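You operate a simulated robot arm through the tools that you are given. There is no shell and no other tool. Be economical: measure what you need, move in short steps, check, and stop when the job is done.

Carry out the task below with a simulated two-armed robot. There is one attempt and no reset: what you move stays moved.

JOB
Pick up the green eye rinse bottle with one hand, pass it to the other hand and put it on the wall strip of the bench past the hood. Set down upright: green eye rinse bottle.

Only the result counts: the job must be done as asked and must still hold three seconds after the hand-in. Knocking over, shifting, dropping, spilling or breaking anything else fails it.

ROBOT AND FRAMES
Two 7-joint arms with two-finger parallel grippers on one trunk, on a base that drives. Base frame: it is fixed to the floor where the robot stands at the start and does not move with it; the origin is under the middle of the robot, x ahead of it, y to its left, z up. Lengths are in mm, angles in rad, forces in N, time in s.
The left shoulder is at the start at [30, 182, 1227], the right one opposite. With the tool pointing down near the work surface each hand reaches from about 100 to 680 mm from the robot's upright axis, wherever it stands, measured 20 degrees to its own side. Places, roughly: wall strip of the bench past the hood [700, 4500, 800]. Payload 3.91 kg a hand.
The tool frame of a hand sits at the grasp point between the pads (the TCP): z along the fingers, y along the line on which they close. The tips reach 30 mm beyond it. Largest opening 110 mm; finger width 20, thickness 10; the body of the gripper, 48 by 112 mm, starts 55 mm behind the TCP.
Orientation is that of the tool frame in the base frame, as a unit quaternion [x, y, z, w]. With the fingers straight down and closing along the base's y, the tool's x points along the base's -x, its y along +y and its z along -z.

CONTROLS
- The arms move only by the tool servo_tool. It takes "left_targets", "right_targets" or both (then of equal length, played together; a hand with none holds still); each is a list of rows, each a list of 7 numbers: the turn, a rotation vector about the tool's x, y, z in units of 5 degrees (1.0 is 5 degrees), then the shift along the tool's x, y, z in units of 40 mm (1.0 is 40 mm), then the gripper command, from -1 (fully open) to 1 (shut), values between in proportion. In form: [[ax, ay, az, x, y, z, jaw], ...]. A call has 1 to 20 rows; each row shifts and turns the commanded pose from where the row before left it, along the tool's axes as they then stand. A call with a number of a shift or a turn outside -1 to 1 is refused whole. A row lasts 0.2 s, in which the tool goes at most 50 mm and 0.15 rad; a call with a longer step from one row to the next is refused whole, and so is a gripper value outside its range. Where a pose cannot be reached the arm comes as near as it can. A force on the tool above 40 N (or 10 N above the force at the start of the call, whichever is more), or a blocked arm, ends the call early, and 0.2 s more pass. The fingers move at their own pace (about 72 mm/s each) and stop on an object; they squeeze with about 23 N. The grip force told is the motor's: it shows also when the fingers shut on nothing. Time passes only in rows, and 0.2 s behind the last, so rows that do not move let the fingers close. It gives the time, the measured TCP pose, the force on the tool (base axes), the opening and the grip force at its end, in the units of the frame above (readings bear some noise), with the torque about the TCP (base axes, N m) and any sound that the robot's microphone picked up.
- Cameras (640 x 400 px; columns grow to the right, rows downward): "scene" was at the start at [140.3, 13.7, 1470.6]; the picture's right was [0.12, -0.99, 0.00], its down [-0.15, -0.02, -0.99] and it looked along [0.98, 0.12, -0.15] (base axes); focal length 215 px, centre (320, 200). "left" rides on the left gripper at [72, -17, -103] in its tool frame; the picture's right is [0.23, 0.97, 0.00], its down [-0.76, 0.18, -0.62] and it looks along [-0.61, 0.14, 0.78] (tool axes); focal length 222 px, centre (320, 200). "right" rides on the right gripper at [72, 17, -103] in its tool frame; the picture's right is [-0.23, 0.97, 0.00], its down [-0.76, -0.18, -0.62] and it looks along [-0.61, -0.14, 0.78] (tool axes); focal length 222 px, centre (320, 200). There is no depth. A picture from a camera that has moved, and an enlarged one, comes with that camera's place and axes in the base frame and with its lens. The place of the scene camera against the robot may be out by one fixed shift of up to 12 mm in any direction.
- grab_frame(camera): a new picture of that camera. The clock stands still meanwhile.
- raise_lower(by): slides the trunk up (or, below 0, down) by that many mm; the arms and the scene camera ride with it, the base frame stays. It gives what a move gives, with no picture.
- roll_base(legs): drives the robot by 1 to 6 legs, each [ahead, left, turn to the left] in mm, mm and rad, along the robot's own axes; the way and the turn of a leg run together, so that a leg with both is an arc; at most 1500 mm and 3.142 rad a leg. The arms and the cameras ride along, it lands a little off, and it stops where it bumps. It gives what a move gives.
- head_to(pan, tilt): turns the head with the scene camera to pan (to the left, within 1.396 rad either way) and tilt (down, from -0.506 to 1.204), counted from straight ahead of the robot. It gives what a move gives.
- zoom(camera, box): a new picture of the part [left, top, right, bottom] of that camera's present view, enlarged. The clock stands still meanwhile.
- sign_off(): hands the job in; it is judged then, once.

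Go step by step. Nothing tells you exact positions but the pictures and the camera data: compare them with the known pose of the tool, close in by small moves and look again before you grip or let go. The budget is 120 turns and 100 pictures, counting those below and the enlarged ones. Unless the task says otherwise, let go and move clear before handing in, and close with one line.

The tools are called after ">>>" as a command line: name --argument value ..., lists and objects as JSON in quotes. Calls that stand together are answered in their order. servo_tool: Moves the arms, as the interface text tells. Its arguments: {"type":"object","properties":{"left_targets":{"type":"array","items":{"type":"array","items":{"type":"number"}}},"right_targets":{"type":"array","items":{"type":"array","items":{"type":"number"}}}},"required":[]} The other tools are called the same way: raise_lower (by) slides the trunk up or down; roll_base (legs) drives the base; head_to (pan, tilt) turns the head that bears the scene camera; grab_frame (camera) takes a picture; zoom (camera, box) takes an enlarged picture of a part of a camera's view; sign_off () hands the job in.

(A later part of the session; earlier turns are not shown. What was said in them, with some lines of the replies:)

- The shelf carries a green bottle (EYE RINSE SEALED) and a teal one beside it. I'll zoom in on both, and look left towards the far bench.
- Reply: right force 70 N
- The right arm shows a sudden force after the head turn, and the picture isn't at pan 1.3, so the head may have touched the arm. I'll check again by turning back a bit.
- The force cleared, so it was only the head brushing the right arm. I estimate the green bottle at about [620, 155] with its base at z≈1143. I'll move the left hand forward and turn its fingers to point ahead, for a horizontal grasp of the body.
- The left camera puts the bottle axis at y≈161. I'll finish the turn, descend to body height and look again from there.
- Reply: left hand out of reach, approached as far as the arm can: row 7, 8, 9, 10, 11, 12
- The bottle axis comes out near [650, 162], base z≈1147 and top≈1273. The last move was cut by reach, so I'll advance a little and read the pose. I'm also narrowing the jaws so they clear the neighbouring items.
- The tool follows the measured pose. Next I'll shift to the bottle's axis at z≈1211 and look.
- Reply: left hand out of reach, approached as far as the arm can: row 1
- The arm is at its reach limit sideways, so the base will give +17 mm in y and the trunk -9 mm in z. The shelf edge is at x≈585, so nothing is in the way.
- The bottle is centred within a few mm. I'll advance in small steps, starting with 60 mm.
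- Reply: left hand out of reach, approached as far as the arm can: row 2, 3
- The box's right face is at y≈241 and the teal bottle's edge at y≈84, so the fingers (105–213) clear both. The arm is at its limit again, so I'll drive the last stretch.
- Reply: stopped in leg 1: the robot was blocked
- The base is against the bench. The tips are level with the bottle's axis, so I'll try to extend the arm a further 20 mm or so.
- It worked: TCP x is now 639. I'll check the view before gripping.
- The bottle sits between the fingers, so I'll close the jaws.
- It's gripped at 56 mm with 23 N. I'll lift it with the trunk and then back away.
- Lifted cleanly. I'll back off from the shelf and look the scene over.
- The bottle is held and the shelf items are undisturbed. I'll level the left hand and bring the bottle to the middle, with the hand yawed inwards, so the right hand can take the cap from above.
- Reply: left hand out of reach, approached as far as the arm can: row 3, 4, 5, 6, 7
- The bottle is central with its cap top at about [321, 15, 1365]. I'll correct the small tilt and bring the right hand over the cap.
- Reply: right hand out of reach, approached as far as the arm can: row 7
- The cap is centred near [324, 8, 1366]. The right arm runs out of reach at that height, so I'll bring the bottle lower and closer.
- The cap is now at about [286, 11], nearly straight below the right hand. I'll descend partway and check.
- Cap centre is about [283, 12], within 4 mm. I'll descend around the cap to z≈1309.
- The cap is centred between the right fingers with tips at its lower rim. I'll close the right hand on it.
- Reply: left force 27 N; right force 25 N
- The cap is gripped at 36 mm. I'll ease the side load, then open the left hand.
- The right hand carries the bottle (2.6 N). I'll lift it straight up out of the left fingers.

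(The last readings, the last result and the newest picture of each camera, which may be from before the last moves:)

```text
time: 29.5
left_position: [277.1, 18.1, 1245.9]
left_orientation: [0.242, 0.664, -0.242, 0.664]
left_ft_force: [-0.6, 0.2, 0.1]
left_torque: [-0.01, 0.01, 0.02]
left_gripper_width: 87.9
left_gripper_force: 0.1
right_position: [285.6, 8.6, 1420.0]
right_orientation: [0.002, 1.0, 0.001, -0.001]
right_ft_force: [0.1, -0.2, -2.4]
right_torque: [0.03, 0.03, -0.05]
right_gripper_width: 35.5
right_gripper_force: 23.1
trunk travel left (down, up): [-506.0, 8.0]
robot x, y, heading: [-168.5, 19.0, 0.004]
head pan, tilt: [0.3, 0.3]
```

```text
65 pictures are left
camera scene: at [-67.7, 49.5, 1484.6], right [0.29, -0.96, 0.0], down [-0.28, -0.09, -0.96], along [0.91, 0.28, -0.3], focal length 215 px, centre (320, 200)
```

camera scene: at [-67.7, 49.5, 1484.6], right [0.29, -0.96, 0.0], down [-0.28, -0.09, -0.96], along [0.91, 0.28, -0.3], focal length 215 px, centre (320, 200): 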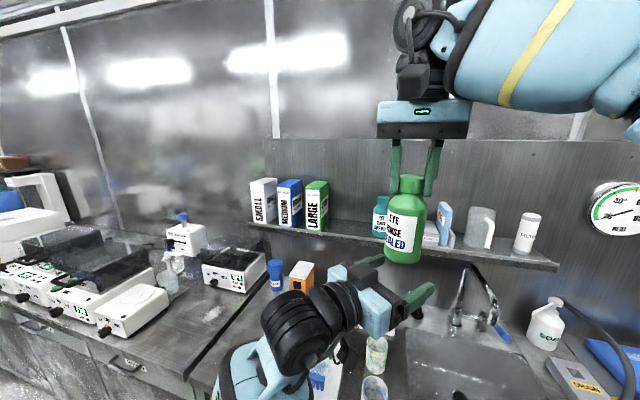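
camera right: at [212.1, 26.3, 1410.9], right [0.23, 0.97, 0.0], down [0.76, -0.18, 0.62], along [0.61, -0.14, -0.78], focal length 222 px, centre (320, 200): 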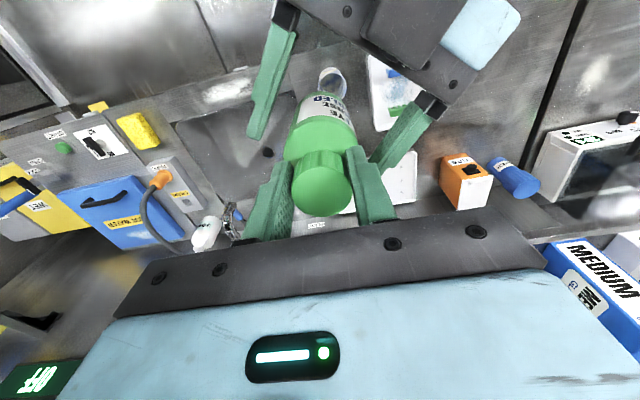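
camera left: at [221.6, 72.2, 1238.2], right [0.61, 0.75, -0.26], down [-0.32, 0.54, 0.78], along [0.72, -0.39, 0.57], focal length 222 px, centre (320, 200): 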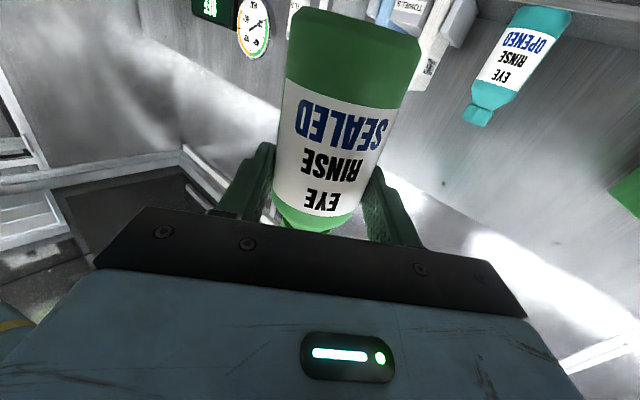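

The handover is done. Next I'll draw the left hand back towards its own side, then survey the route to the left.

>>> servo_tool --left_targets '[[-1, 0, 0, 0, 0.3, -0.3, -0.6], [-1, 0, 0, 0, 0.5, -0.2, -0.6], [-1, 0, 0, 0, 0.7, 0, -0.6], [-1, 0, 0, 0, 0.8, 0, -0.6], [-1, 0, 0, 0, 0.8, 0, -0.6], [-1, 0, 0, 0, 0.8, 0, -0.6], [0, 0, 0, 0, 0, 0, -0.6]]' --right_targets '[[0, 0, 0, 0, 0, 0, 1], [0, 0, 0, 0, 0, 0, 1], [0, 0, 0, 0.5, -0.3, 0, 1], [0, 0, 0, 0.6, -0.3, 0, 1], [0, 0, 0, 0.6, -0.3, 0, 1], [0, 0, 0, 0.6, -0.3, 0, 1], [0, 0, 0, 0, 0, 0, 1]]'

>>> head_to --pan 0.9 --tilt 0.35

>>> grab_frame --camera "scene"

```text
time: 31.1
left_position: [303.9, 109.5, 1218.9]
left_orientation: [0.179, 0.687, -0.181, 0.681]
left_ft_force: [0.4, -0.5, 0.8]
left_torque: [-0.01, -0.01, -0.03]
left_gripper_width: 87.9
left_gripper_force: 0.0
left hand out of reach, approached as far as the arm can: row 1, 2, 3, 4, 5, 6
right_position: [191.9, -37.9, 1419.2]
right_orientation: [0.001, 1.0, 0.0, 0.0]
right_ft_force: [0.2, -0.6, -2.4]
right_torque: [0.01, 0.02, 0.01]
right_gripper_width: 35.3
right_gripper_force: 23.5
trunk travel left (down, up): [-506.0, 8.0]
robot x, y, heading: [-170.3, 19.1, -0.002]
head pan, tilt: [0.3, 0.3]
```

```text
time: 32.1
left_position: [304.1, 108.0, 1219.2]
left_orientation: [0.179, 0.687, -0.181, 0.681]
left_ft_force: [0.1, 0.3, -0.6]
left_torque: [0.03, -0.03, 0.03]
left_gripper_width: 87.7
left_gripper_force: 0.0
right_position: [193.5, -37.2, 1420.0]
right_orientation: [0.002, 1.0, 0.002, 0.0]
right_ft_force: [0.7, 0.1, -1.9]
right_torque: [0.02, -0.01, 0.03]
right_gripper_width: 35.3
right_gripper_force: 23.6
trunk travel left (down, up): [-506.0, 8.0]
robot x, y, heading: [-170.6, 19.1, -0.0]
head pan, tilt: [0.901, 0.351]
```

```text
64 pictures are left
camera scene: at [-99.6, 95.3, 1480.1], right [0.78, -0.62, 0.0], down [-0.21, -0.27, -0.94], along [0.59, 0.73, -0.34], focal length 215 px, centre (320, 200)
```

scene: 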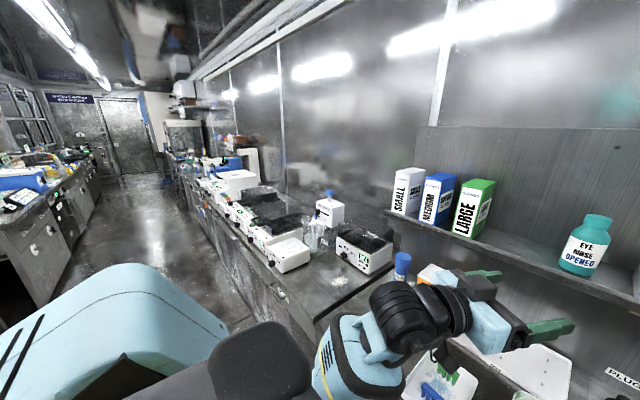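

I see a corridor with benches both sides and the hood further down. I'll zoom in on the route.

>>> zoom --camera "scene" --box '[0, 60, 320, 260]'

>>> zoom --camera "scene" --box '[150, 70, 280, 200]'

```text
2.00 times, centred on (160, 160) of scene
camera zoom: at [-99.6, 95.3, 1480.1], right [0.78, -0.62, 0.0], down [-0.21, -0.27, -0.94], along [0.59, 0.73, -0.34], focal length 430 px, centre (640, 280)
```

zoom: 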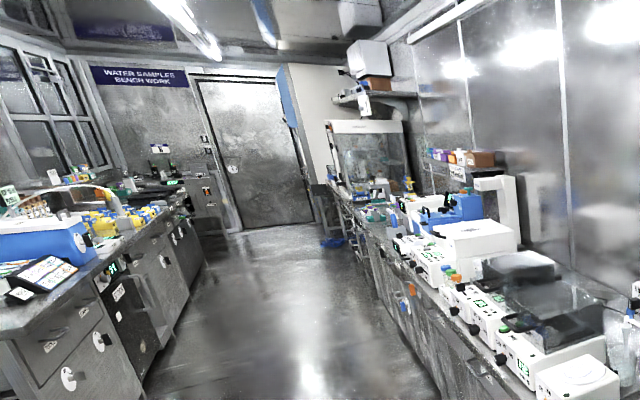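

```text
3.08 times, centred on (215, 135) of scene
camera zoom: at [-99.6, 95.3, 1480.1], right [0.78, -0.62, 0.0], down [-0.21, -0.27, -0.94], along [0.59, 0.73, -0.34], focal length 662 px, centre (643, 400)
```

zoom: 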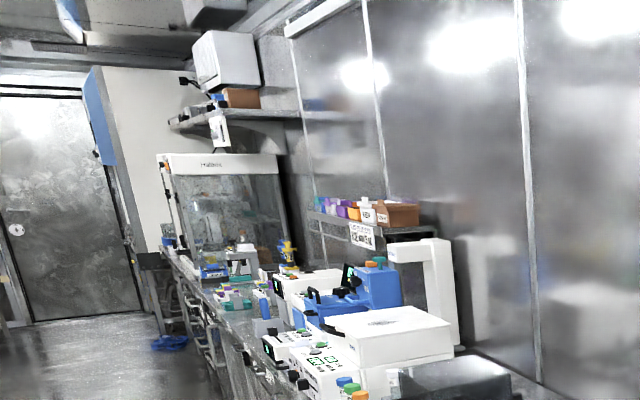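

The corridor runs between x≈-1000 and x≈+340. I'll back off to x≈-400 and strafe left in stages.

>>> roll_base --legs '[[-230, 0, 0], [0, 1000, 0]]'

>>> grab_frame --camera "scene"

```text
time: 42.4
left_position: [69.8, 1105.7, 1218.5]
left_orientation: [0.176, 0.688, -0.178, 0.681]
left_ft_force: [0.4, 0.1, -0.1]
left_torque: [-0.03, -0.03, 0.02]
left_gripper_width: 88.0
left_gripper_force: 0.2
right_position: [-38.9, 958.4, 1419.6]
right_orientation: [-0.004, 1.0, 0.002, 0.001]
right_ft_force: [-0.3, -0.2, -2.0]
right_torque: [0.03, 0.0, -0.02]
right_gripper_width: 35.0
right_gripper_force: 22.5
trunk travel left (down, up): [-506.0, 8.0]
robot x, y, heading: [-402.4, 1013.5, 0.008]
head pan, tilt: [0.901, 0.351]
```

```text
61 pictures are left
camera scene: at [-332.1, 1088.0, 1480.1], right [0.79, -0.62, 0.0], down [-0.21, -0.27, -0.94], along [0.58, 0.74, -0.34], focal length 215 px, centre (320, 200)
```

scene: 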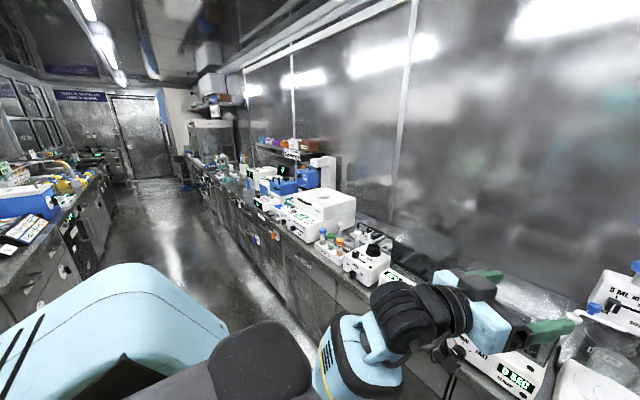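

The path is clear, so I'll continue left.

>>> roll_base --legs '[[0, 1500, 0]]'

>>> grab_frame --camera "scene"

```text
time: 55.6
left_position: [57.7, 2594.6, 1219.5]
left_orientation: [0.175, 0.688, -0.176, 0.682]
left_ft_force: [0.0, 0.1, -0.1]
left_torque: [0.01, 0.04, 0.01]
left_gripper_width: 88.1
left_gripper_force: 0.0
right_position: [-50.9, 2446.5, 1420.6]
right_orientation: [-0.005, 1.0, 0.001, 0.0]
right_ft_force: [-0.2, -1.1, -3.2]
right_torque: [0.01, 0.0, 0.02]
right_gripper_width: 35.0
right_gripper_force: 22.9
trunk travel left (down, up): [-506.0, 8.0]
robot x, y, heading: [-416.7, 2499.7, 0.009]
head pan, tilt: [0.901, 0.351]
```

```text
60 pictures are left
camera scene: at [-345.4, 2576.6, 1480.1], right [0.79, -0.61, 0.0], down [-0.21, -0.27, -0.94], along [0.58, 0.74, -0.34], focal length 215 px, centre (320, 200)
```

scene: 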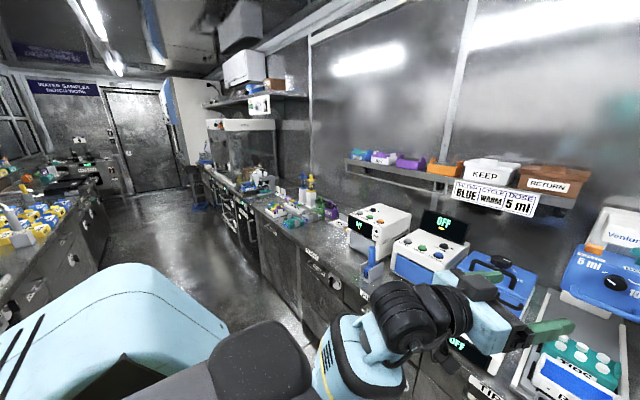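

The target region should be just ahead. I'll drive on another 1500 mm and look towards it.

>>> roll_base --legs '[[0, 1300, 0]]'

>>> head_to --pan 0.45 --tilt 0.4

>>> grab_frame --camera "scene"

```text
time: 67.3
left_position: [38.9, 3903.0, 1218.2]
left_orientation: [0.174, 0.688, -0.175, 0.683]
left_ft_force: [0.6, -0.7, 0.6]
left_torque: [-0.01, -0.01, 0.02]
left_gripper_width: 88.1
left_gripper_force: 0.0
right_position: [-68.0, 3753.9, 1420.5]
right_orientation: [-0.009, 1.0, 0.001, 0.0]
right_ft_force: [1.1, -0.9, -2.4]
right_torque: [-0.01, 0.0, -0.03]
right_gripper_width: 35.0
right_gripper_force: 22.7
trunk travel left (down, up): [-506.0, 8.0]
robot x, y, heading: [-437.5, 3805.6, 0.019]
head pan, tilt: [0.901, 0.351]
```

```text
time: 68.2
left_position: [38.6, 3901.7, 1218.9]
left_orientation: [0.173, 0.688, -0.174, 0.683]
left_ft_force: [0.1, -0.1, 0.0]
left_torque: [0.01, -0.02, 0.0]
left_gripper_width: 88.0
left_gripper_force: 0.0
right_position: [-68.5, 3754.1, 1420.9]
right_orientation: [-0.009, 1.0, 0.001, 0.0]
right_ft_force: [-0.4, 0.0, -1.1]
right_torque: [0.01, -0.01, -0.01]
right_gripper_width: 34.9
right_gripper_force: 23.2
trunk travel left (down, up): [-506.0, 8.0]
robot x, y, heading: [-434.8, 3805.7, 0.018]
head pan, tilt: [0.45, 0.4]
```

```text
59 pictures are left
camera scene: at [-337.5, 3849.7, 1475.5], right [0.45, -0.89, 0.0], down [-0.35, -0.18, -0.92], along [0.82, 0.42, -0.39], focal length 215 px, centre (320, 200)
```

scene: 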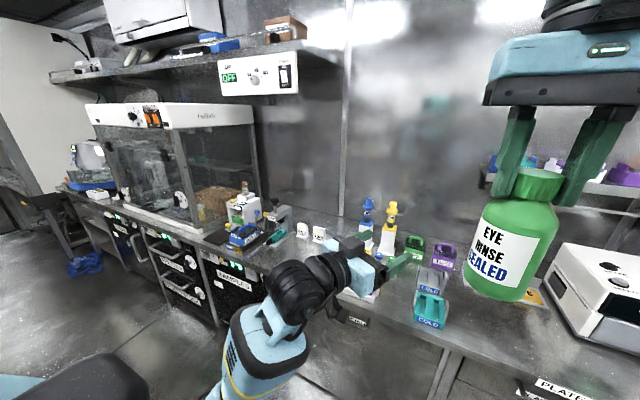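

The target [700, 4500, 800] projects to about pixel (303, 222), right of the glass cabinet by the wall. I'll zoom in there.

>>> zoom --camera "scene" --box '[200, 150, 460, 312]'

```text
2.46 times, centred on (330, 231) of scene
camera zoom: at [-337.5, 3849.7, 1475.5], right [0.45, -0.89, 0.0], down [-0.35, -0.18, -0.92], along [0.82, 0.42, -0.39], focal length 530 px, centre (295, 124)
```

zoom: 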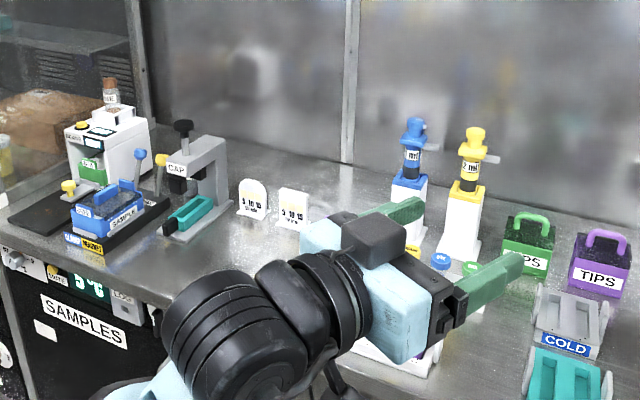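

The strip behind the two white timers looks like the target. I'll move the robot to y≈4600 so the right hand can place there, straighten the heading, and look again.

>>> roll_base --legs '[[0, 790, -0.018]]'

>>> head_to --pan 0.0 --tilt 0.45

>>> grab_frame --camera "scene"

```text
time: 75.5
left_position: [37.4, 4680.8, 1219.9]
left_orientation: [0.182, 0.686, -0.183, 0.68]
left_ft_force: [-0.2, 0.9, 0.4]
left_torque: [0.03, 0.02, 0.01]
left_gripper_width: 88.1
left_gripper_force: 0.1
right_position: [-72.9, 4535.8, 1420.6]
right_orientation: [0.006, 1.0, 0.001, 0.0]
right_ft_force: [-0.1, 0.0, -2.6]
right_torque: [0.03, 0.02, 0.0]
right_gripper_width: 35.0
right_gripper_force: 22.8
trunk travel left (down, up): [-506.0, 8.0]
robot x, y, heading: [-438.6, 4595.2, -0.003]
head pan, tilt: [0.45, 0.4]
```

```text
time: 76.4
left_position: [39.5, 4680.7, 1218.5]
left_orientation: [0.181, 0.687, -0.183, 0.68]
left_ft_force: [-0.4, -0.3, 0.1]
left_torque: [-0.04, 0.01, 0.0]
left_gripper_width: 88.1
left_gripper_force: 0.1
right_position: [-72.6, 4535.1, 1421.4]
right_orientation: [0.005, 1.0, 0.001, 0.0]
right_ft_force: [-0.8, -0.1, -1.9]
right_torque: [0.03, 0.02, 0.05]
right_gripper_width: 35.1
right_gripper_force: 23.1
trunk travel left (down, up): [-506.0, 8.0]
robot x, y, heading: [-435.8, 4595.0, -0.014]
head pan, tilt: [0.0, 0.45]
```

```text
57 pictures are left
camera scene: at [-331.4, 4596.8, 1470.9], right [-0.01, -1.0, 0.0], down [-0.44, 0.0, -0.9], along [0.9, -0.01, -0.44], focal length 215 px, centre (320, 200)
```

scene: 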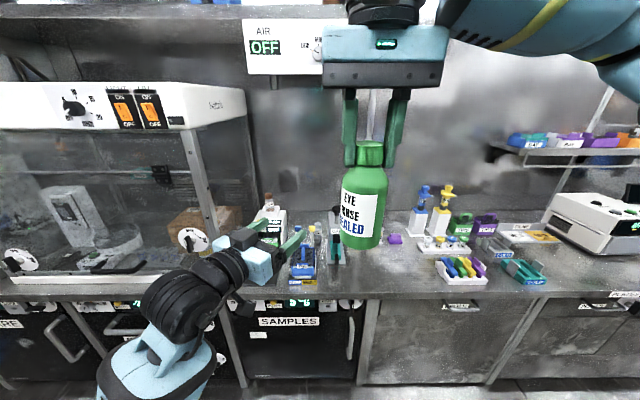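

The bench top is at z≈810 and the wall at x≈850. The bottle blocks my view of the spot, so I'll move the right hand aside and look.

>>> servo_tool --right_targets '[[0, 0, 0, 0, -0.8, 0, 1], [0, 0, 0, 0, -0.8, 0, 1], [0, 0, 0, 0, -0.8, 0, 1], [0, 0, 0, 0, -0.8, 0, 1], [0, 0, 0, 0, -0.8, 0, 1], [0, 0, 0, 0, -0.8, 0, 1], [0, 0, 0, 0, 0, 0, 1]]'

>>> zoom --camera "scene" --box '[210, 130, 530, 330]'

```text
time: 78.0
left_position: [38.3, 4681.1, 1218.5]
left_orientation: [0.182, 0.686, -0.184, 0.68]
left_ft_force: [-0.5, -0.5, 0.2]
left_torque: [-0.01, 0.02, 0.02]
left_gripper_width: 88.3
left_gripper_force: 0.0
right_position: [-75.5, 4344.0, 1419.6]
right_orientation: [0.006, 1.0, 0.0, -0.001]
right_ft_force: [0.5, 0.0, -1.8]
right_torque: [-0.04, 0.01, -0.01]
right_gripper_width: 35.0
right_gripper_force: 23.0
trunk travel left (down, up): [-506.0, 8.0]
robot x, y, heading: [-440.0, 4596.1, -0.009]
head pan, tilt: [0.0, 0.45]
```

```text
2.00 times, centred on (370, 230) of scene
camera zoom: at [-331.0, 4597.5, 1470.8], right [-0.01, -1.0, 0.0], down [-0.44, 0.0, -0.9], along [0.9, -0.01, -0.44], focal length 430 px, centre (220, 140)
```

zoom: 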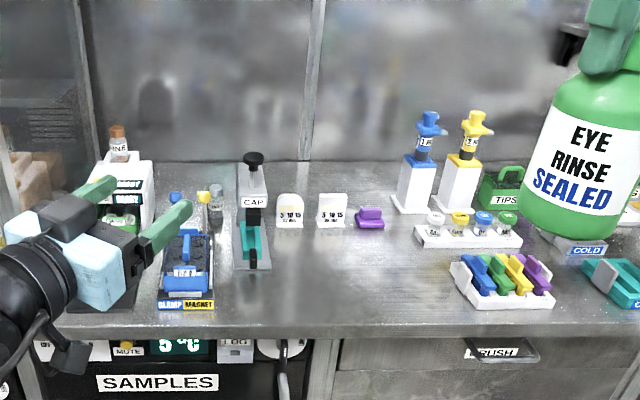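

There's a clear strip behind the white timers. I'll set the bottle at about [690, 4415], which clears the crimper (y>4465) and the timers (x≈540). First I'll raise and fold the left hand so it clears the instruments.

>>> servo_tool --left_targets '[[-0.6, 0, 0, -0.8, 0, 0, -0.6], [-0.6, 0, 0, -0.8, 0, 0, -0.6], [-0.6, 0, 0, -0.8, 0, 0, -0.6], [-0.6, 0, 0, -0.8, 0, 0, -0.6], [-0.6, 0, 0, -0.8, 0, 0, -0.6], [0, 1, 0, 0, 0, 0, -0.6], [0, 1, 0, 0, 0, 0, -0.6], [0, 1, 0, 0, 0, 0, -0.6], [0, 1, 0, 0, 0, 0, -0.6], [0, 1, 0, 0, 0, 0, -0.6], [0, 1, 0, 0, 0, 0, -0.6], [0, 1, 0, 0, 0, 0, -0.6], [0, 1, 0, 0, 0, 0, -0.6], [0, 1, 0, 0, 0, 0, -0.6], [0, 1, 0, 0, 0, 0, -0.6], [0, 1, 0, 0, 0, 0, -0.6], [0, 1, 0, 0, 0, 0, -0.6], [0, 1, 0, 0, 0, 0, -0.6], [0, 1, 0, 0, 0, 0, -0.6], [0, 1, 0, 0, 0, 0, -0.6]]'

>>> grab_frame --camera "scene"

```text
time: 82.2
left_position: [36.1, 4727.3, 1218.7]
left_orientation: [0.21, 0.97, -0.028, 0.122]
left_ft_force: [0.1, -0.1, -0.4]
left_torque: [-0.02, -0.02, -0.02]
left_gripper_width: 88.1
left_gripper_force: 0.0
left hand out of reach, approached as far as the arm can: row 1, 2, 3, 4, 5
right_position: [-74.0, 4343.5, 1419.7]
right_orientation: [0.005, 1.0, 0.0, 0.0]
right_ft_force: [0.3, 0.4, -1.3]
right_torque: [0.03, 0.03, -0.01]
right_gripper_width: 35.1
right_gripper_force: 23.2
trunk travel left (down, up): [-506.0, 8.0]
robot x, y, heading: [-436.6, 4595.9, -0.009]
head pan, tilt: [0.0, 0.45]
```

```text
55 pictures are left
camera scene: at [-331.1, 4596.4, 1470.8], right [-0.01, -1.0, 0.0], down [-0.44, 0.0, -0.9], along [0.9, -0.01, -0.44], focal length 215 px, centre (320, 200)
```

scene: 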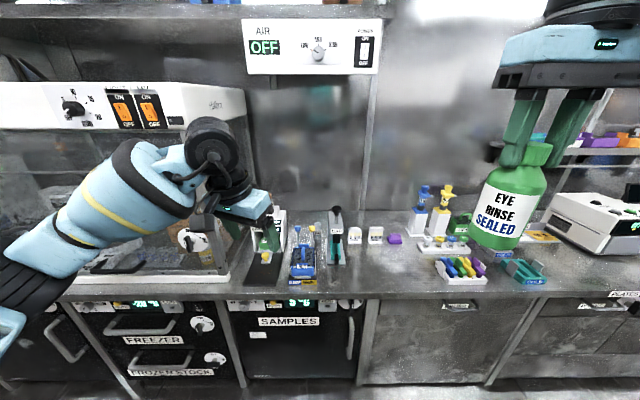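

Now I'll raise and retract the left hand.

>>> servo_tool --left_targets '[[0, 1, 0, 0, 0, -0.8, -0.6], [0, 1, 0, 0, 0, -0.8, -0.6], [0, 1, 0, 0.2, 0, -0.8, -0.6], [0, 0, 0, 0.5, 0, -0.8, -0.6], [0, 0, 0, 0.5, 0, -0.8, -0.6], [0, 0, 0, 0.5, 0, -0.8, -0.6], [0, 0, 0, 0.5, 0, -0.8, -0.6], [0, 0, 0, 0.5, 0, 0, -0.6]]'

>>> grab_frame --camera "scene"

```text
time: 84.0
left_position: [-76.5, 4781.0, 1441.8]
left_orientation: [0.212, 0.977, -0.003, -0.007]
left_ft_force: [-0.1, -0.4, 1.1]
left_torque: [-0.01, -0.03, 0.01]
left_gripper_width: 87.9
left_gripper_force: 0.1
right_position: [-75.5, 4344.4, 1419.7]
right_orientation: [0.004, 1.0, 0.0, 0.0]
right_ft_force: [0.2, 0.5, -2.7]
right_torque: [-0.01, 0.01, 0.0]
right_gripper_width: 35.0
right_gripper_force: 23.7
trunk travel left (down, up): [-506.0, 8.0]
robot x, y, heading: [-435.4, 4597.1, -0.007]
head pan, tilt: [0.0, 0.45]
```

```text
54 pictures are left
camera scene: at [-331.4, 4597.6, 1470.8], right [-0.01, -1.0, 0.0], down [-0.44, 0.0, -0.9], along [0.9, -0.01, -0.44], focal length 215 px, centre (320, 200)
```

scene: 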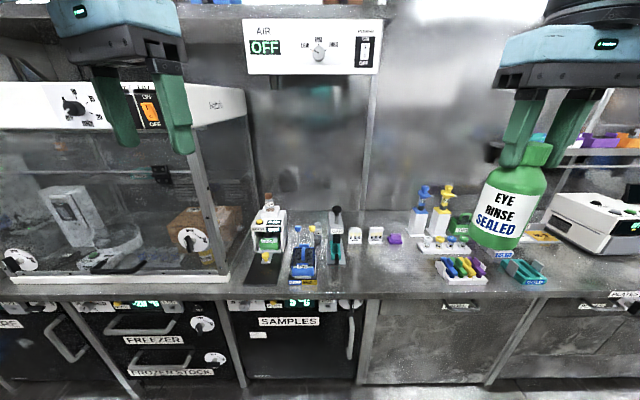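

Both hands are up and clear. A shelf front sits at x≈510, z≥1540, so I'll drive in now and lower the hands before reaching forward.

>>> roll_base --legs '[[390, 0, 0.007]]'

>>> raise_lower --by -130

>>> grab_frame --camera "scene"

```text
time: 86.4
left_position: [309.0, 4779.4, 1443.1]
left_orientation: [0.21, 0.978, -0.002, -0.006]
left_ft_force: [0.3, -0.3, -0.2]
left_torque: [0.03, -0.02, -0.01]
left_gripper_width: 88.1
left_gripper_force: 0.0
right_position: [310.4, 4342.3, 1421.9]
right_orientation: [0.002, 1.0, 0.001, 0.001]
right_ft_force: [0.2, 0.1, -1.8]
right_torque: [0.01, -0.01, 0.03]
right_gripper_width: 35.3
right_gripper_force: 22.9
trunk travel left (down, up): [-506.0, 8.0]
robot x, y, heading: [-51.7, 4592.0, -0.004]
head pan, tilt: [0.0, 0.45]
```

```text
time: 88.0
left_position: [333.7, 4777.9, 1284.6]
left_orientation: [0.209, 0.977, -0.012, -0.041]
left_ft_force: [0.3, 0.1, -0.1]
left_torque: [0.01, -0.03, 0.0]
left_gripper_width: 88.0
left_gripper_force: 0.1
right_position: [347.7, 4342.3, 1247.3]
right_orientation: [0.002, 0.998, 0.002, -0.06]
right_ft_force: [-0.2, 0.2, -2.2]
right_torque: [0.02, 0.01, 0.0]
right_gripper_width: 35.0
right_gripper_force: 22.9
trunk travel left (down, up): [-376.0, 138.0]
robot x, y, heading: [-50.7, 4592.9, -0.006]
head pan, tilt: [0.0, 0.45]
```

```text
53 pictures are left
camera scene: at [157.1, 4594.4, 1318.1], right [0.0, -1.0, 0.0], down [-0.44, 0.0, -0.9], along [0.9, 0.0, -0.44], focal length 215 px, centre (320, 200)
```

scene: 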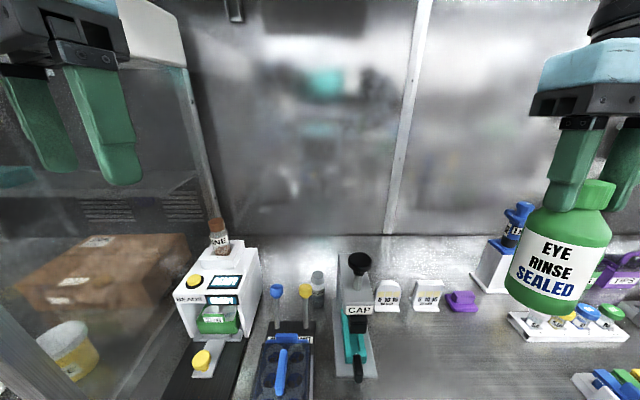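

The trunk leans forward as it lowers, which adds reach. I'll drive in a bit more, then straighten the right tool and extend over the strip at height.

>>> roll_base --legs '[[70, 0, 0]]'

>>> servo_tool --right_targets '[[0, -0.7, 0, 0, 0, 0, 1], [0, -0.7, 0, 0, 0, 0, 1], [0, 0, 0, -0.8, 0.1, 0.3, 1], [0, 0, 0, -0.8, 0.2, 0.3, 1], [0, 0, 0, -0.8, 0.2, 0.3, 1], [0, 0, 0, -0.8, 0.2, 0.3, 1], [0, 0, 0, -0.8, 0.2, 0.3, 1], [0, 0, 0, 0, 0, 0, 1]]'

>>> grab_frame --camera "scene"

```text
time: 89.0
left_position: [341.0, 4781.0, 1302.5]
left_orientation: [0.21, 0.978, -0.002, -0.013]
left_ft_force: [0.0, 0.3, 0.6]
left_torque: [0.02, 0.0, 0.0]
left_gripper_width: 88.0
left_gripper_force: 0.0
right_position: [376.4, 4346.3, 1252.2]
right_orientation: [-0.007, 0.999, 0.0, -0.052]
right_ft_force: [-1.0, 0.1, -2.2]
right_torque: [0.02, 0.01, -0.04]
right_gripper_width: 35.2
right_gripper_force: 23.3
trunk travel left (down, up): [-376.0, 138.0]
robot x, y, heading: [-8.2, 4590.0, 0.015]
head pan, tilt: [0.0, 0.45]
stopped in leg 1: the robot was blocked; the commanded pose is now the measured one
```

```text
time: 91.0
left_position: [340.2, 4782.0, 1302.0]
left_orientation: [0.211, 0.977, -0.001, -0.011]
left_ft_force: [1.2, 0.1, -0.4]
left_torque: [-0.03, -0.01, -0.01]
left_gripper_width: 87.9
left_gripper_force: 0.0
right_position: [538.8, 4386.5, 1193.8]
right_orientation: [-0.008, 1.0, 0.001, 0.008]
right_ft_force: [0.3, -0.4, -1.3]
right_torque: [0.01, 0.04, 0.02]
right_gripper_width: 34.9
right_gripper_force: 22.1
trunk travel left (down, up): [-376.0, 138.0]
robot x, y, heading: [-2.5, 4591.1, 0.018]
head pan, tilt: [0.0, 0.45]
stopped in row 8 (right hand): the arm was blocked; the commanded pose is now the measured one
```

```text
52 pictures are left
camera scene: at [180.7, 4594.7, 1321.8], right [0.02, -1.0, 0.0], down [-0.42, -0.01, -0.91], along [0.91, 0.02, -0.42], focal length 215 px, centre (320, 200)
```

scene: 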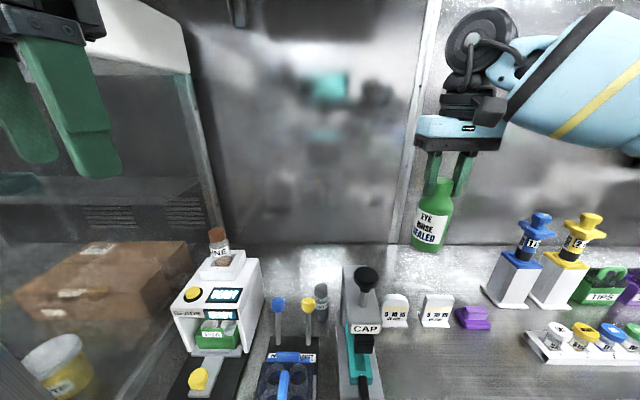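

The hand is at [539, 4387, 1194]. The "blocked" note came on a hold row with little force, so I'll continue in small steps.

>>> servo_tool --right_targets '[[0, 0, 0, -0.5, 0, 0.3, 1], [0, 0, 0, -0.5, 0, 0.3, 1], [0, 0, 0, 0, 0, 0, 1]]'

```text
time: 91.8
left_position: [340.9, 4781.9, 1304.2]
left_orientation: [0.212, 0.977, -0.001, -0.011]
left_ft_force: [0.3, -0.1, 0.0]
left_torque: [0.01, -0.02, 0.02]
left_gripper_width: 88.2
left_gripper_force: 0.1
right_position: [578.1, 4384.0, 1172.4]
right_orientation: [-0.006, 1.0, 0.001, 0.01]
right_ft_force: [0.0, 0.5, -2.1]
right_torque: [0.01, 0.03, 0.01]
right_gripper_width: 34.8
right_gripper_force: 23.4
trunk travel left (down, up): [-376.0, 138.0]
robot x, y, heading: [-4.2, 4594.4, 0.014]
head pan, tilt: [0.0, 0.45]
```

That moves freely. I'll continue to x≈690.

>>> servo_tool --right_targets '[[0, 0, 0, -0.7, 0.07, 0.5, 1], [0, 0, 0, -0.7, 0.07, 0.5, 1], [0, 0, 0, -0.7, 0.07, 0.5, 1], [0, 0, 0, -0.7, 0.07, 0.5, 1], [0, 0, 0, 0, 0, 0, 1]]'

>>> grab_frame --camera "scene"

>>> grab_frame --camera "right"

```text
time: 93.0
left_position: [341.4, 4782.1, 1303.1]
left_orientation: [0.212, 0.977, -0.001, -0.011]
left_ft_force: [0.2, -0.3, -0.6]
left_torque: [0.01, 0.01, -0.01]
left_gripper_width: 87.8
left_gripper_force: 0.0
right_position: [665.7, 4395.0, 1100.8]
right_orientation: [-0.006, 1.0, 0.001, 0.011]
right_ft_force: [-0.1, -0.6, -1.7]
right_torque: [0.0, 0.04, 0.0]
right_gripper_width: 35.0
right_gripper_force: 23.3
right hand out of reach, approached as far as the arm can: row 4
trunk travel left (down, up): [-376.0, 138.0]
robot x, y, heading: [-4.7, 4591.2, 0.013]
head pan, tilt: [0.0, 0.45]
```

```text
51 pictures are left
camera scene: at [179.1, 4595.3, 1322.2], right [0.01, -1.0, 0.0], down [-0.42, 0.0, -0.91], along [0.91, 0.01, -0.42], focal length 215 px, centre (320, 200)
```

scene: 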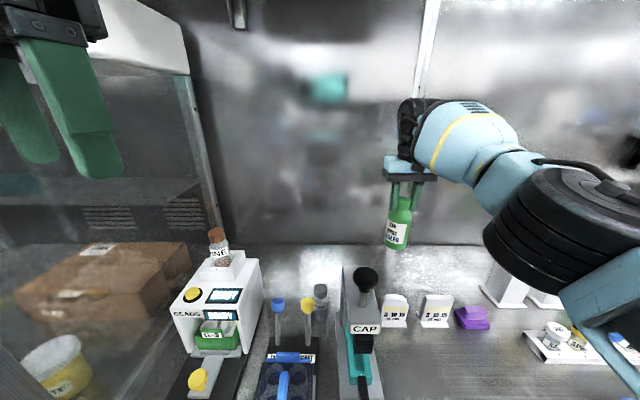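

```text
50 pictures are left
camera right: at [591.3, 4410.4, 1202.5], right [0.21, 0.98, 0.01], down [0.75, -0.17, 0.64], along [0.63, -0.13, -0.77], focal length 222 px, centre (320, 200)
```

right: 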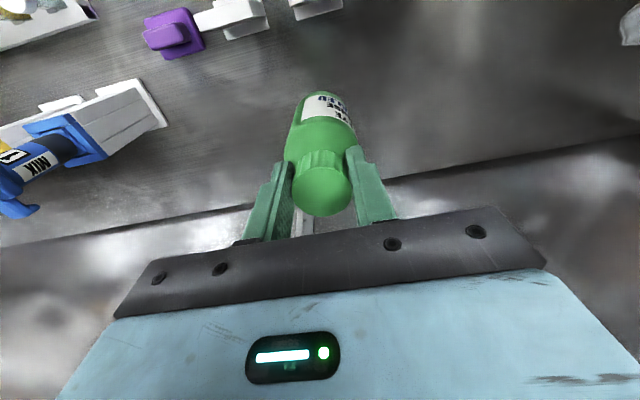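

The strip below is empty. I'll descend while nudging forward and watch the elbow's clearance from the items on the right.

>>> servo_tool --right_targets '[[0, 0, 0, 0, 0, 0.8, 1], [0, 0, 0, -0.2, 0, 0.8, 1], [0, 0, 0, -0.3, 0, 0.6, 1], [0, 0, 0, 0, 0, 0, 1]]'

>>> grab_frame --camera "scene"

>>> grab_frame --camera "right"

```text
time: 94.0
left_position: [341.0, 4780.2, 1303.0]
left_orientation: [0.212, 0.977, 0.0, -0.01]
left_ft_force: [0.4, 0.0, 0.1]
left_torque: [-0.02, 0.02, 0.01]
left_gripper_width: 88.1
left_gripper_force: 0.1
right_position: [682.9, 4395.0, 1022.3]
right_orientation: [-0.006, 1.0, 0.001, 0.011]
right_ft_force: [0.4, -1.1, -2.1]
right_torque: [0.01, 0.0, -0.03]
right_gripper_width: 34.9
right_gripper_force: 23.2
right hand out of reach, approached as far as the arm can: row 3
trunk travel left (down, up): [-376.0, 138.0]
robot x, y, heading: [-1.2, 4592.2, 0.017]
head pan, tilt: [0.0, 0.45]
```

```text
49 pictures are left
camera scene: at [179.2, 4595.3, 1322.2], right [0.01, -1.0, 0.0], down [-0.42, 0.0, -0.91], along [0.91, 0.01, -0.42], focal length 215 px, centre (320, 200)
```

scene: 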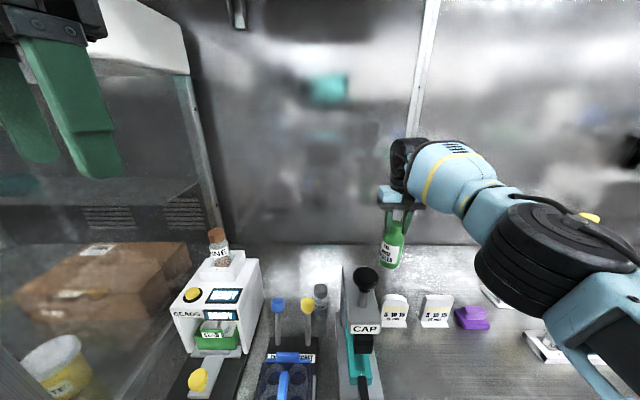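

```text
48 pictures are left
camera right: at [608.5, 4410.7, 1123.0], right [0.21, 0.98, 0.01], down [0.75, -0.17, 0.64], along [0.62, -0.13, -0.77], focal length 222 px, centre (320, 200)
```

right: 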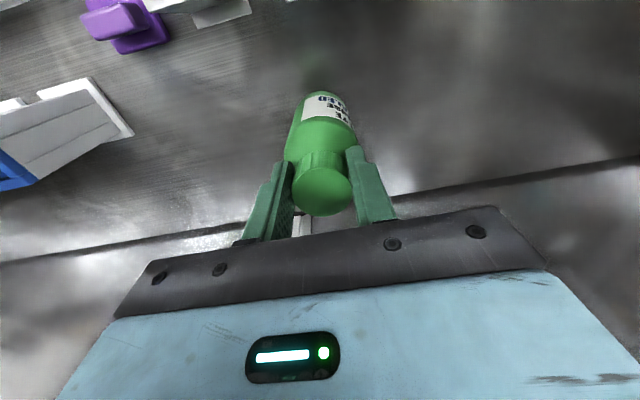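

It's at [683, 4395, 1022], with the bottle's bottom about 85 mm above the bench. I'll descend 56 mm and then feel for contact.

>>> servo_tool --right_targets '[[0, 0, 0, 0, 0, 0.5, 1], [0, 0, 0, 0, 0, 0.5, 1], [0, 0, 0, 0, 0, 0.4, 1], [0, 0, 0, 0, 0, 0, 1]]'

>>> grab_frame --camera "right"

>>> zoom --camera "scene" --box '[320, 200, 480, 340]'

```text
time: 95.0
left_position: [341.4, 4781.4, 1303.1]
left_orientation: [0.212, 0.977, 0.0, -0.01]
left_ft_force: [-0.2, -1.0, 0.5]
left_torque: [0.03, 0.02, -0.02]
left_gripper_width: 88.0
left_gripper_force: 0.1
right_position: [684.0, 4394.8, 966.0]
right_orientation: [-0.006, 1.0, 0.001, 0.011]
right_ft_force: [0.1, 0.1, -2.0]
right_torque: [0.0, 0.01, 0.02]
right_gripper_width: 34.6
right_gripper_force: 23.1
trunk travel left (down, up): [-376.0, 138.0]
robot x, y, heading: [-4.5, 4590.6, 0.012]
head pan, tilt: [0.0, 0.45]
```

```text
47 pictures are left
camera right: at [610.0, 4410.5, 1066.7], right [0.22, 0.98, 0.01], down [0.75, -0.17, 0.64], along [0.63, -0.13, -0.77], focal length 222 px, centre (320, 200)
```

right: 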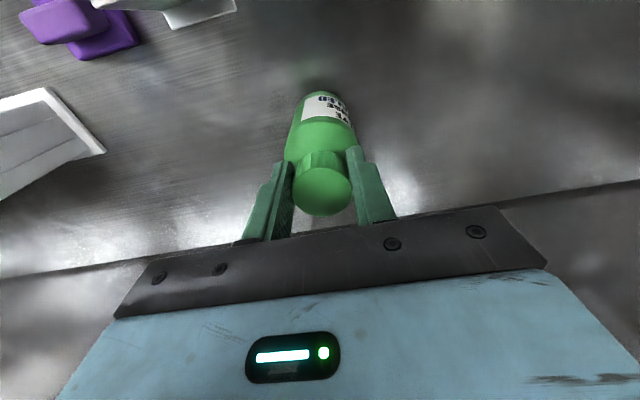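

```text
2.86 times, centred on (400, 270) of scene
camera zoom: at [179.2, 4595.2, 1322.2], right [0.01, -1.0, 0.0], down [-0.42, 0.0, -0.91], along [0.91, 0.01, -0.42], focal length 615 px, centre (91, 0)
```

zoom: 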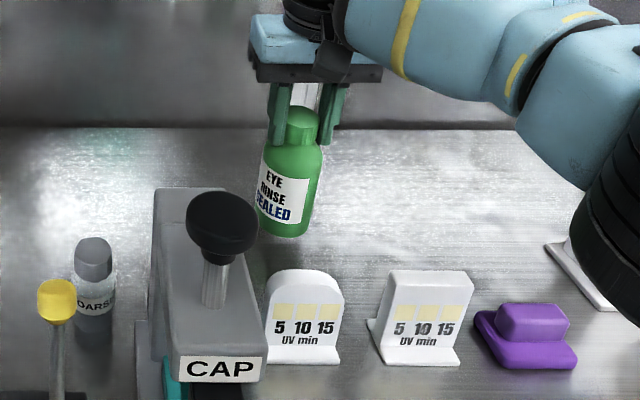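

All clear, with a small gap remaining. I'll lower gently.

>>> servo_tool --right_targets '[[0, 0, 0, 0, 0, 0.15, 1], [0, 0, 0, 0, 0, 0.15, 1], [0, 0, 0, 0, 0, 0.15, 1], [0, 0, 0, 0, 0, 0, 1]]'

>>> zoom --camera "scene" --box '[320, 200, 480, 340]'

```text
time: 96.0
left_position: [341.0, 4781.4, 1303.8]
left_orientation: [0.213, 0.977, -0.001, -0.01]
left_ft_force: [-0.1, -0.4, 0.8]
left_torque: [0.0, -0.01, 0.0]
left_gripper_width: 87.8
left_gripper_force: 0.1
right_position: [684.3, 4394.9, 948.0]
right_orientation: [-0.006, 1.0, 0.001, 0.011]
right_ft_force: [0.3, 0.3, -2.1]
right_torque: [-0.02, 0.01, 0.02]
right_gripper_width: 34.9
right_gripper_force: 23.0
trunk travel left (down, up): [-376.0, 138.0]
robot x, y, heading: [-3.6, 4591.1, 0.009]
head pan, tilt: [0.0, 0.45]
```

```text
2.86 times, centred on (400, 270) of scene
camera zoom: at [179.2, 4595.2, 1322.2], right [0.01, -1.0, 0.0], down [-0.42, 0.0, -0.91], along [0.91, 0.01, -0.42], focal length 615 px, centre (91, 0)
```

zoom: 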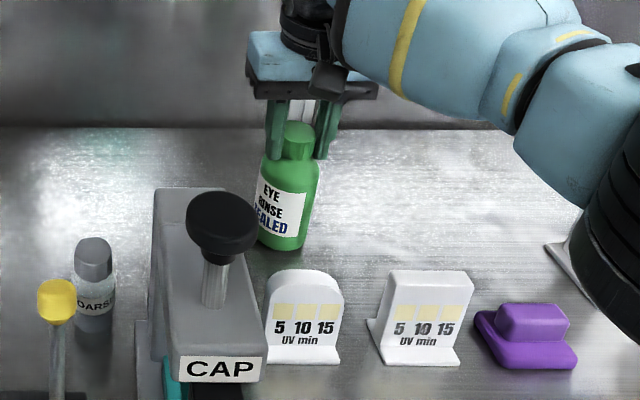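

>>> servo_tool --right_targets '[[0, 0, 0, 0, 0, 0.1, 1], [0, 0, 0, 0, 0, 0.1, 1], [0, 0, 0, 0, 0, 0, 1]]'

```text
time: 96.8
left_position: [341.2, 4781.9, 1303.1]
left_orientation: [0.212, 0.977, -0.001, -0.01]
left_ft_force: [-0.6, -0.1, -0.7]
left_torque: [0.0, 0.02, 0.0]
left_gripper_width: 88.0
left_gripper_force: 0.1
right_position: [684.4, 4394.8, 940.6]
right_orientation: [-0.006, 1.0, 0.002, 0.011]
right_ft_force: [-2.1, 0.2, 14.1]
right_torque: [0.0, 0.35, -0.06]
right_gripper_width: 34.9
right_gripper_force: 23.1
trunk travel left (down, up): [-376.0, 138.0]
robot x, y, heading: [-4.3, 4593.6, 0.014]
head pan, tilt: [0.0, 0.45]
```

Contact: the vertical force went from -2 to +14 N. I'll ease off a millimetre and open the jaws.

>>> servo_tool --right_targets '[[0, 0, 0, 0, 0, -0.04, 1], [0, 0, 0, 0, 0, 0, 0.3], [0, 0, 0, 0, 0, 0, 0.1], [0, 0, 0, 0, 0, 0, -0.1], [0, 0, 0, 0, 0, 0, -0.3], [0, 0, 0, 0, 0, 0, -0.5], [0, 0, 0, 0, 0, 0, -0.5]]'

>>> grab_frame --camera "right"

>>> zoom --camera "scene" --box '[320, 200, 480, 340]'

```text
time: 98.4
left_position: [341.1, 4781.3, 1304.0]
left_orientation: [0.213, 0.977, -0.002, -0.009]
left_ft_force: [0.4, 0.3, -0.6]
left_torque: [-0.03, -0.01, -0.01]
left_gripper_width: 88.2
left_gripper_force: 0.0
right_position: [686.2, 4395.3, 941.3]
right_orientation: [-0.006, 1.0, 0.001, 0.009]
right_ft_force: [-0.6, -0.4, -0.9]
right_torque: [0.0, 0.0, -0.01]
right_gripper_width: 82.8
right_gripper_force: 0.1
trunk travel left (down, up): [-376.0, 138.0]
robot x, y, heading: [-4.7, 4593.5, 0.012]
head pan, tilt: [0.0, 0.45]
```

```text
44 pictures are left
camera right: at [610.7, 4410.9, 1042.2], right [0.22, 0.98, 0.01], down [0.75, -0.17, 0.64], along [0.62, -0.13, -0.77], focal length 222 px, centre (320, 200)
```

right: 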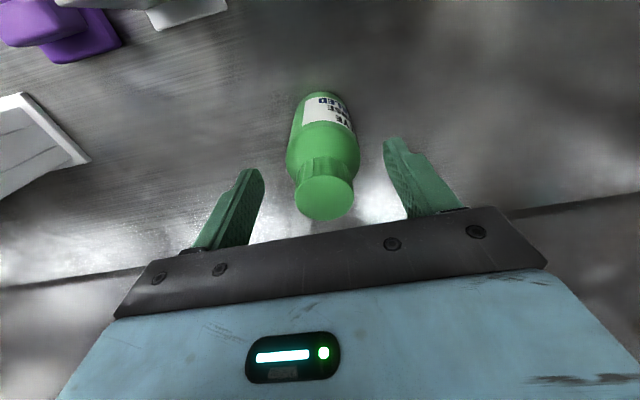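

```text
2.86 times, centred on (400, 270) of scene
camera zoom: at [179.3, 4595.1, 1322.2], right [0.01, -1.0, 0.0], down [-0.42, 0.0, -0.91], along [0.91, 0.01, -0.42], focal length 615 px, centre (91, 0)
```

zoom: 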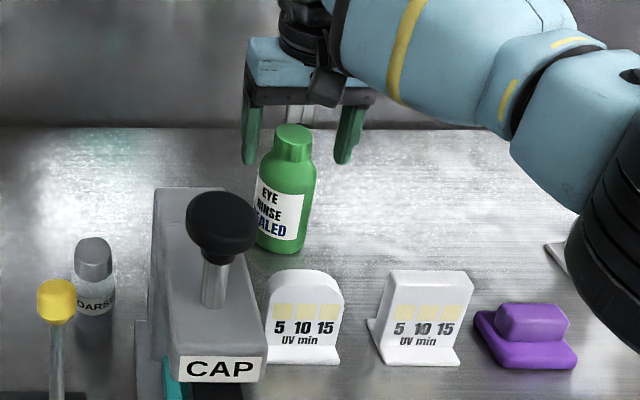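

The bottle stands upright on its own. I'll raise the hand straight up and clear, then check.

>>> servo_tool --right_targets '[[0, 0, 0, 0, 0, -0.4, -0.5], [0, 0, 0, 0, 0, -0.6, -0.5], [0, 0, 0, 0.2, 0, -0.7, -0.5], [0, 0, 0, 0.3, 0, -0.7, -0.5], [0, 0, 0, 0.6, 0, -0.6, -0.5], [0, 0, 0, 0.8, 0, -0.3, -0.5], [0, 0, 0, 0.8, 0, -0.3, -0.5], [0, 0, 0, 0, 0, 0, -0.5]]'

>>> grab_frame --camera "scene"

>>> zoom --camera "scene" --box '[320, 200, 480, 340]'

```text
time: 100.2
left_position: [342.2, 4780.0, 1305.3]
left_orientation: [0.212, 0.977, -0.002, -0.009]
left_ft_force: [-0.2, -0.1, 0.3]
left_torque: [0.03, -0.02, 0.03]
left_gripper_width: 87.9
left_gripper_force: 0.0
right_position: [573.5, 4392.4, 1083.0]
right_orientation: [-0.006, 1.0, 0.001, 0.01]
right_ft_force: [-0.8, 0.1, -0.1]
right_torque: [0.0, -0.01, 0.01]
right_gripper_width: 82.3
right_gripper_force: 0.1
trunk travel left (down, up): [-376.0, 138.0]
robot x, y, heading: [-3.1, 4592.5, 0.011]
head pan, tilt: [0.0, 0.45]
```

```text
42 pictures are left
camera scene: at [179.3, 4595.1, 1322.2], right [0.01, -1.0, 0.0], down [-0.42, 0.0, -0.91], along [0.91, 0.01, -0.42], focal length 215 px, centre (320, 200)
```

scene: 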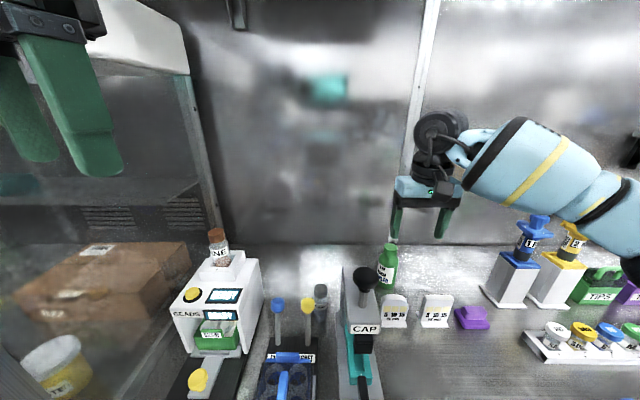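

```text
2.86 times, centred on (400, 270) of scene
camera zoom: at [179.3, 4595.1, 1322.2], right [0.01, -1.0, 0.0], down [-0.42, 0.0, -0.91], along [0.91, 0.01, -0.42], focal length 615 px, centre (91, 0)
```

zoom: 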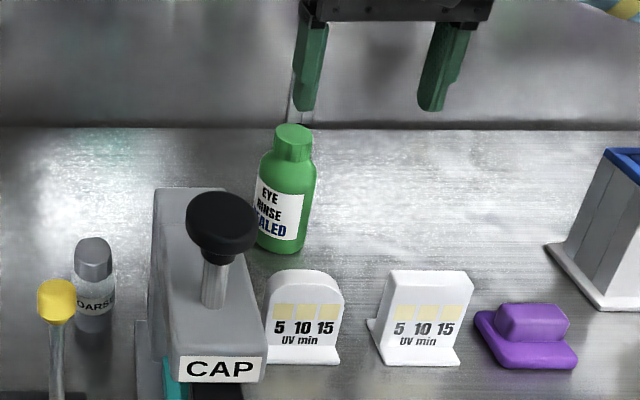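

The bottle stands upright on the wall strip at about [686, 4395]. Both hands are clear and the neighbouring items are undisturbed, so I'm handing in.

>>> sign_off

```text
The job is handed in.
```

The green eye rinse bottle was picked up with the left hand, passed to the right, and set upright on the wall strip at about [686, 4395]; the job is handed in.
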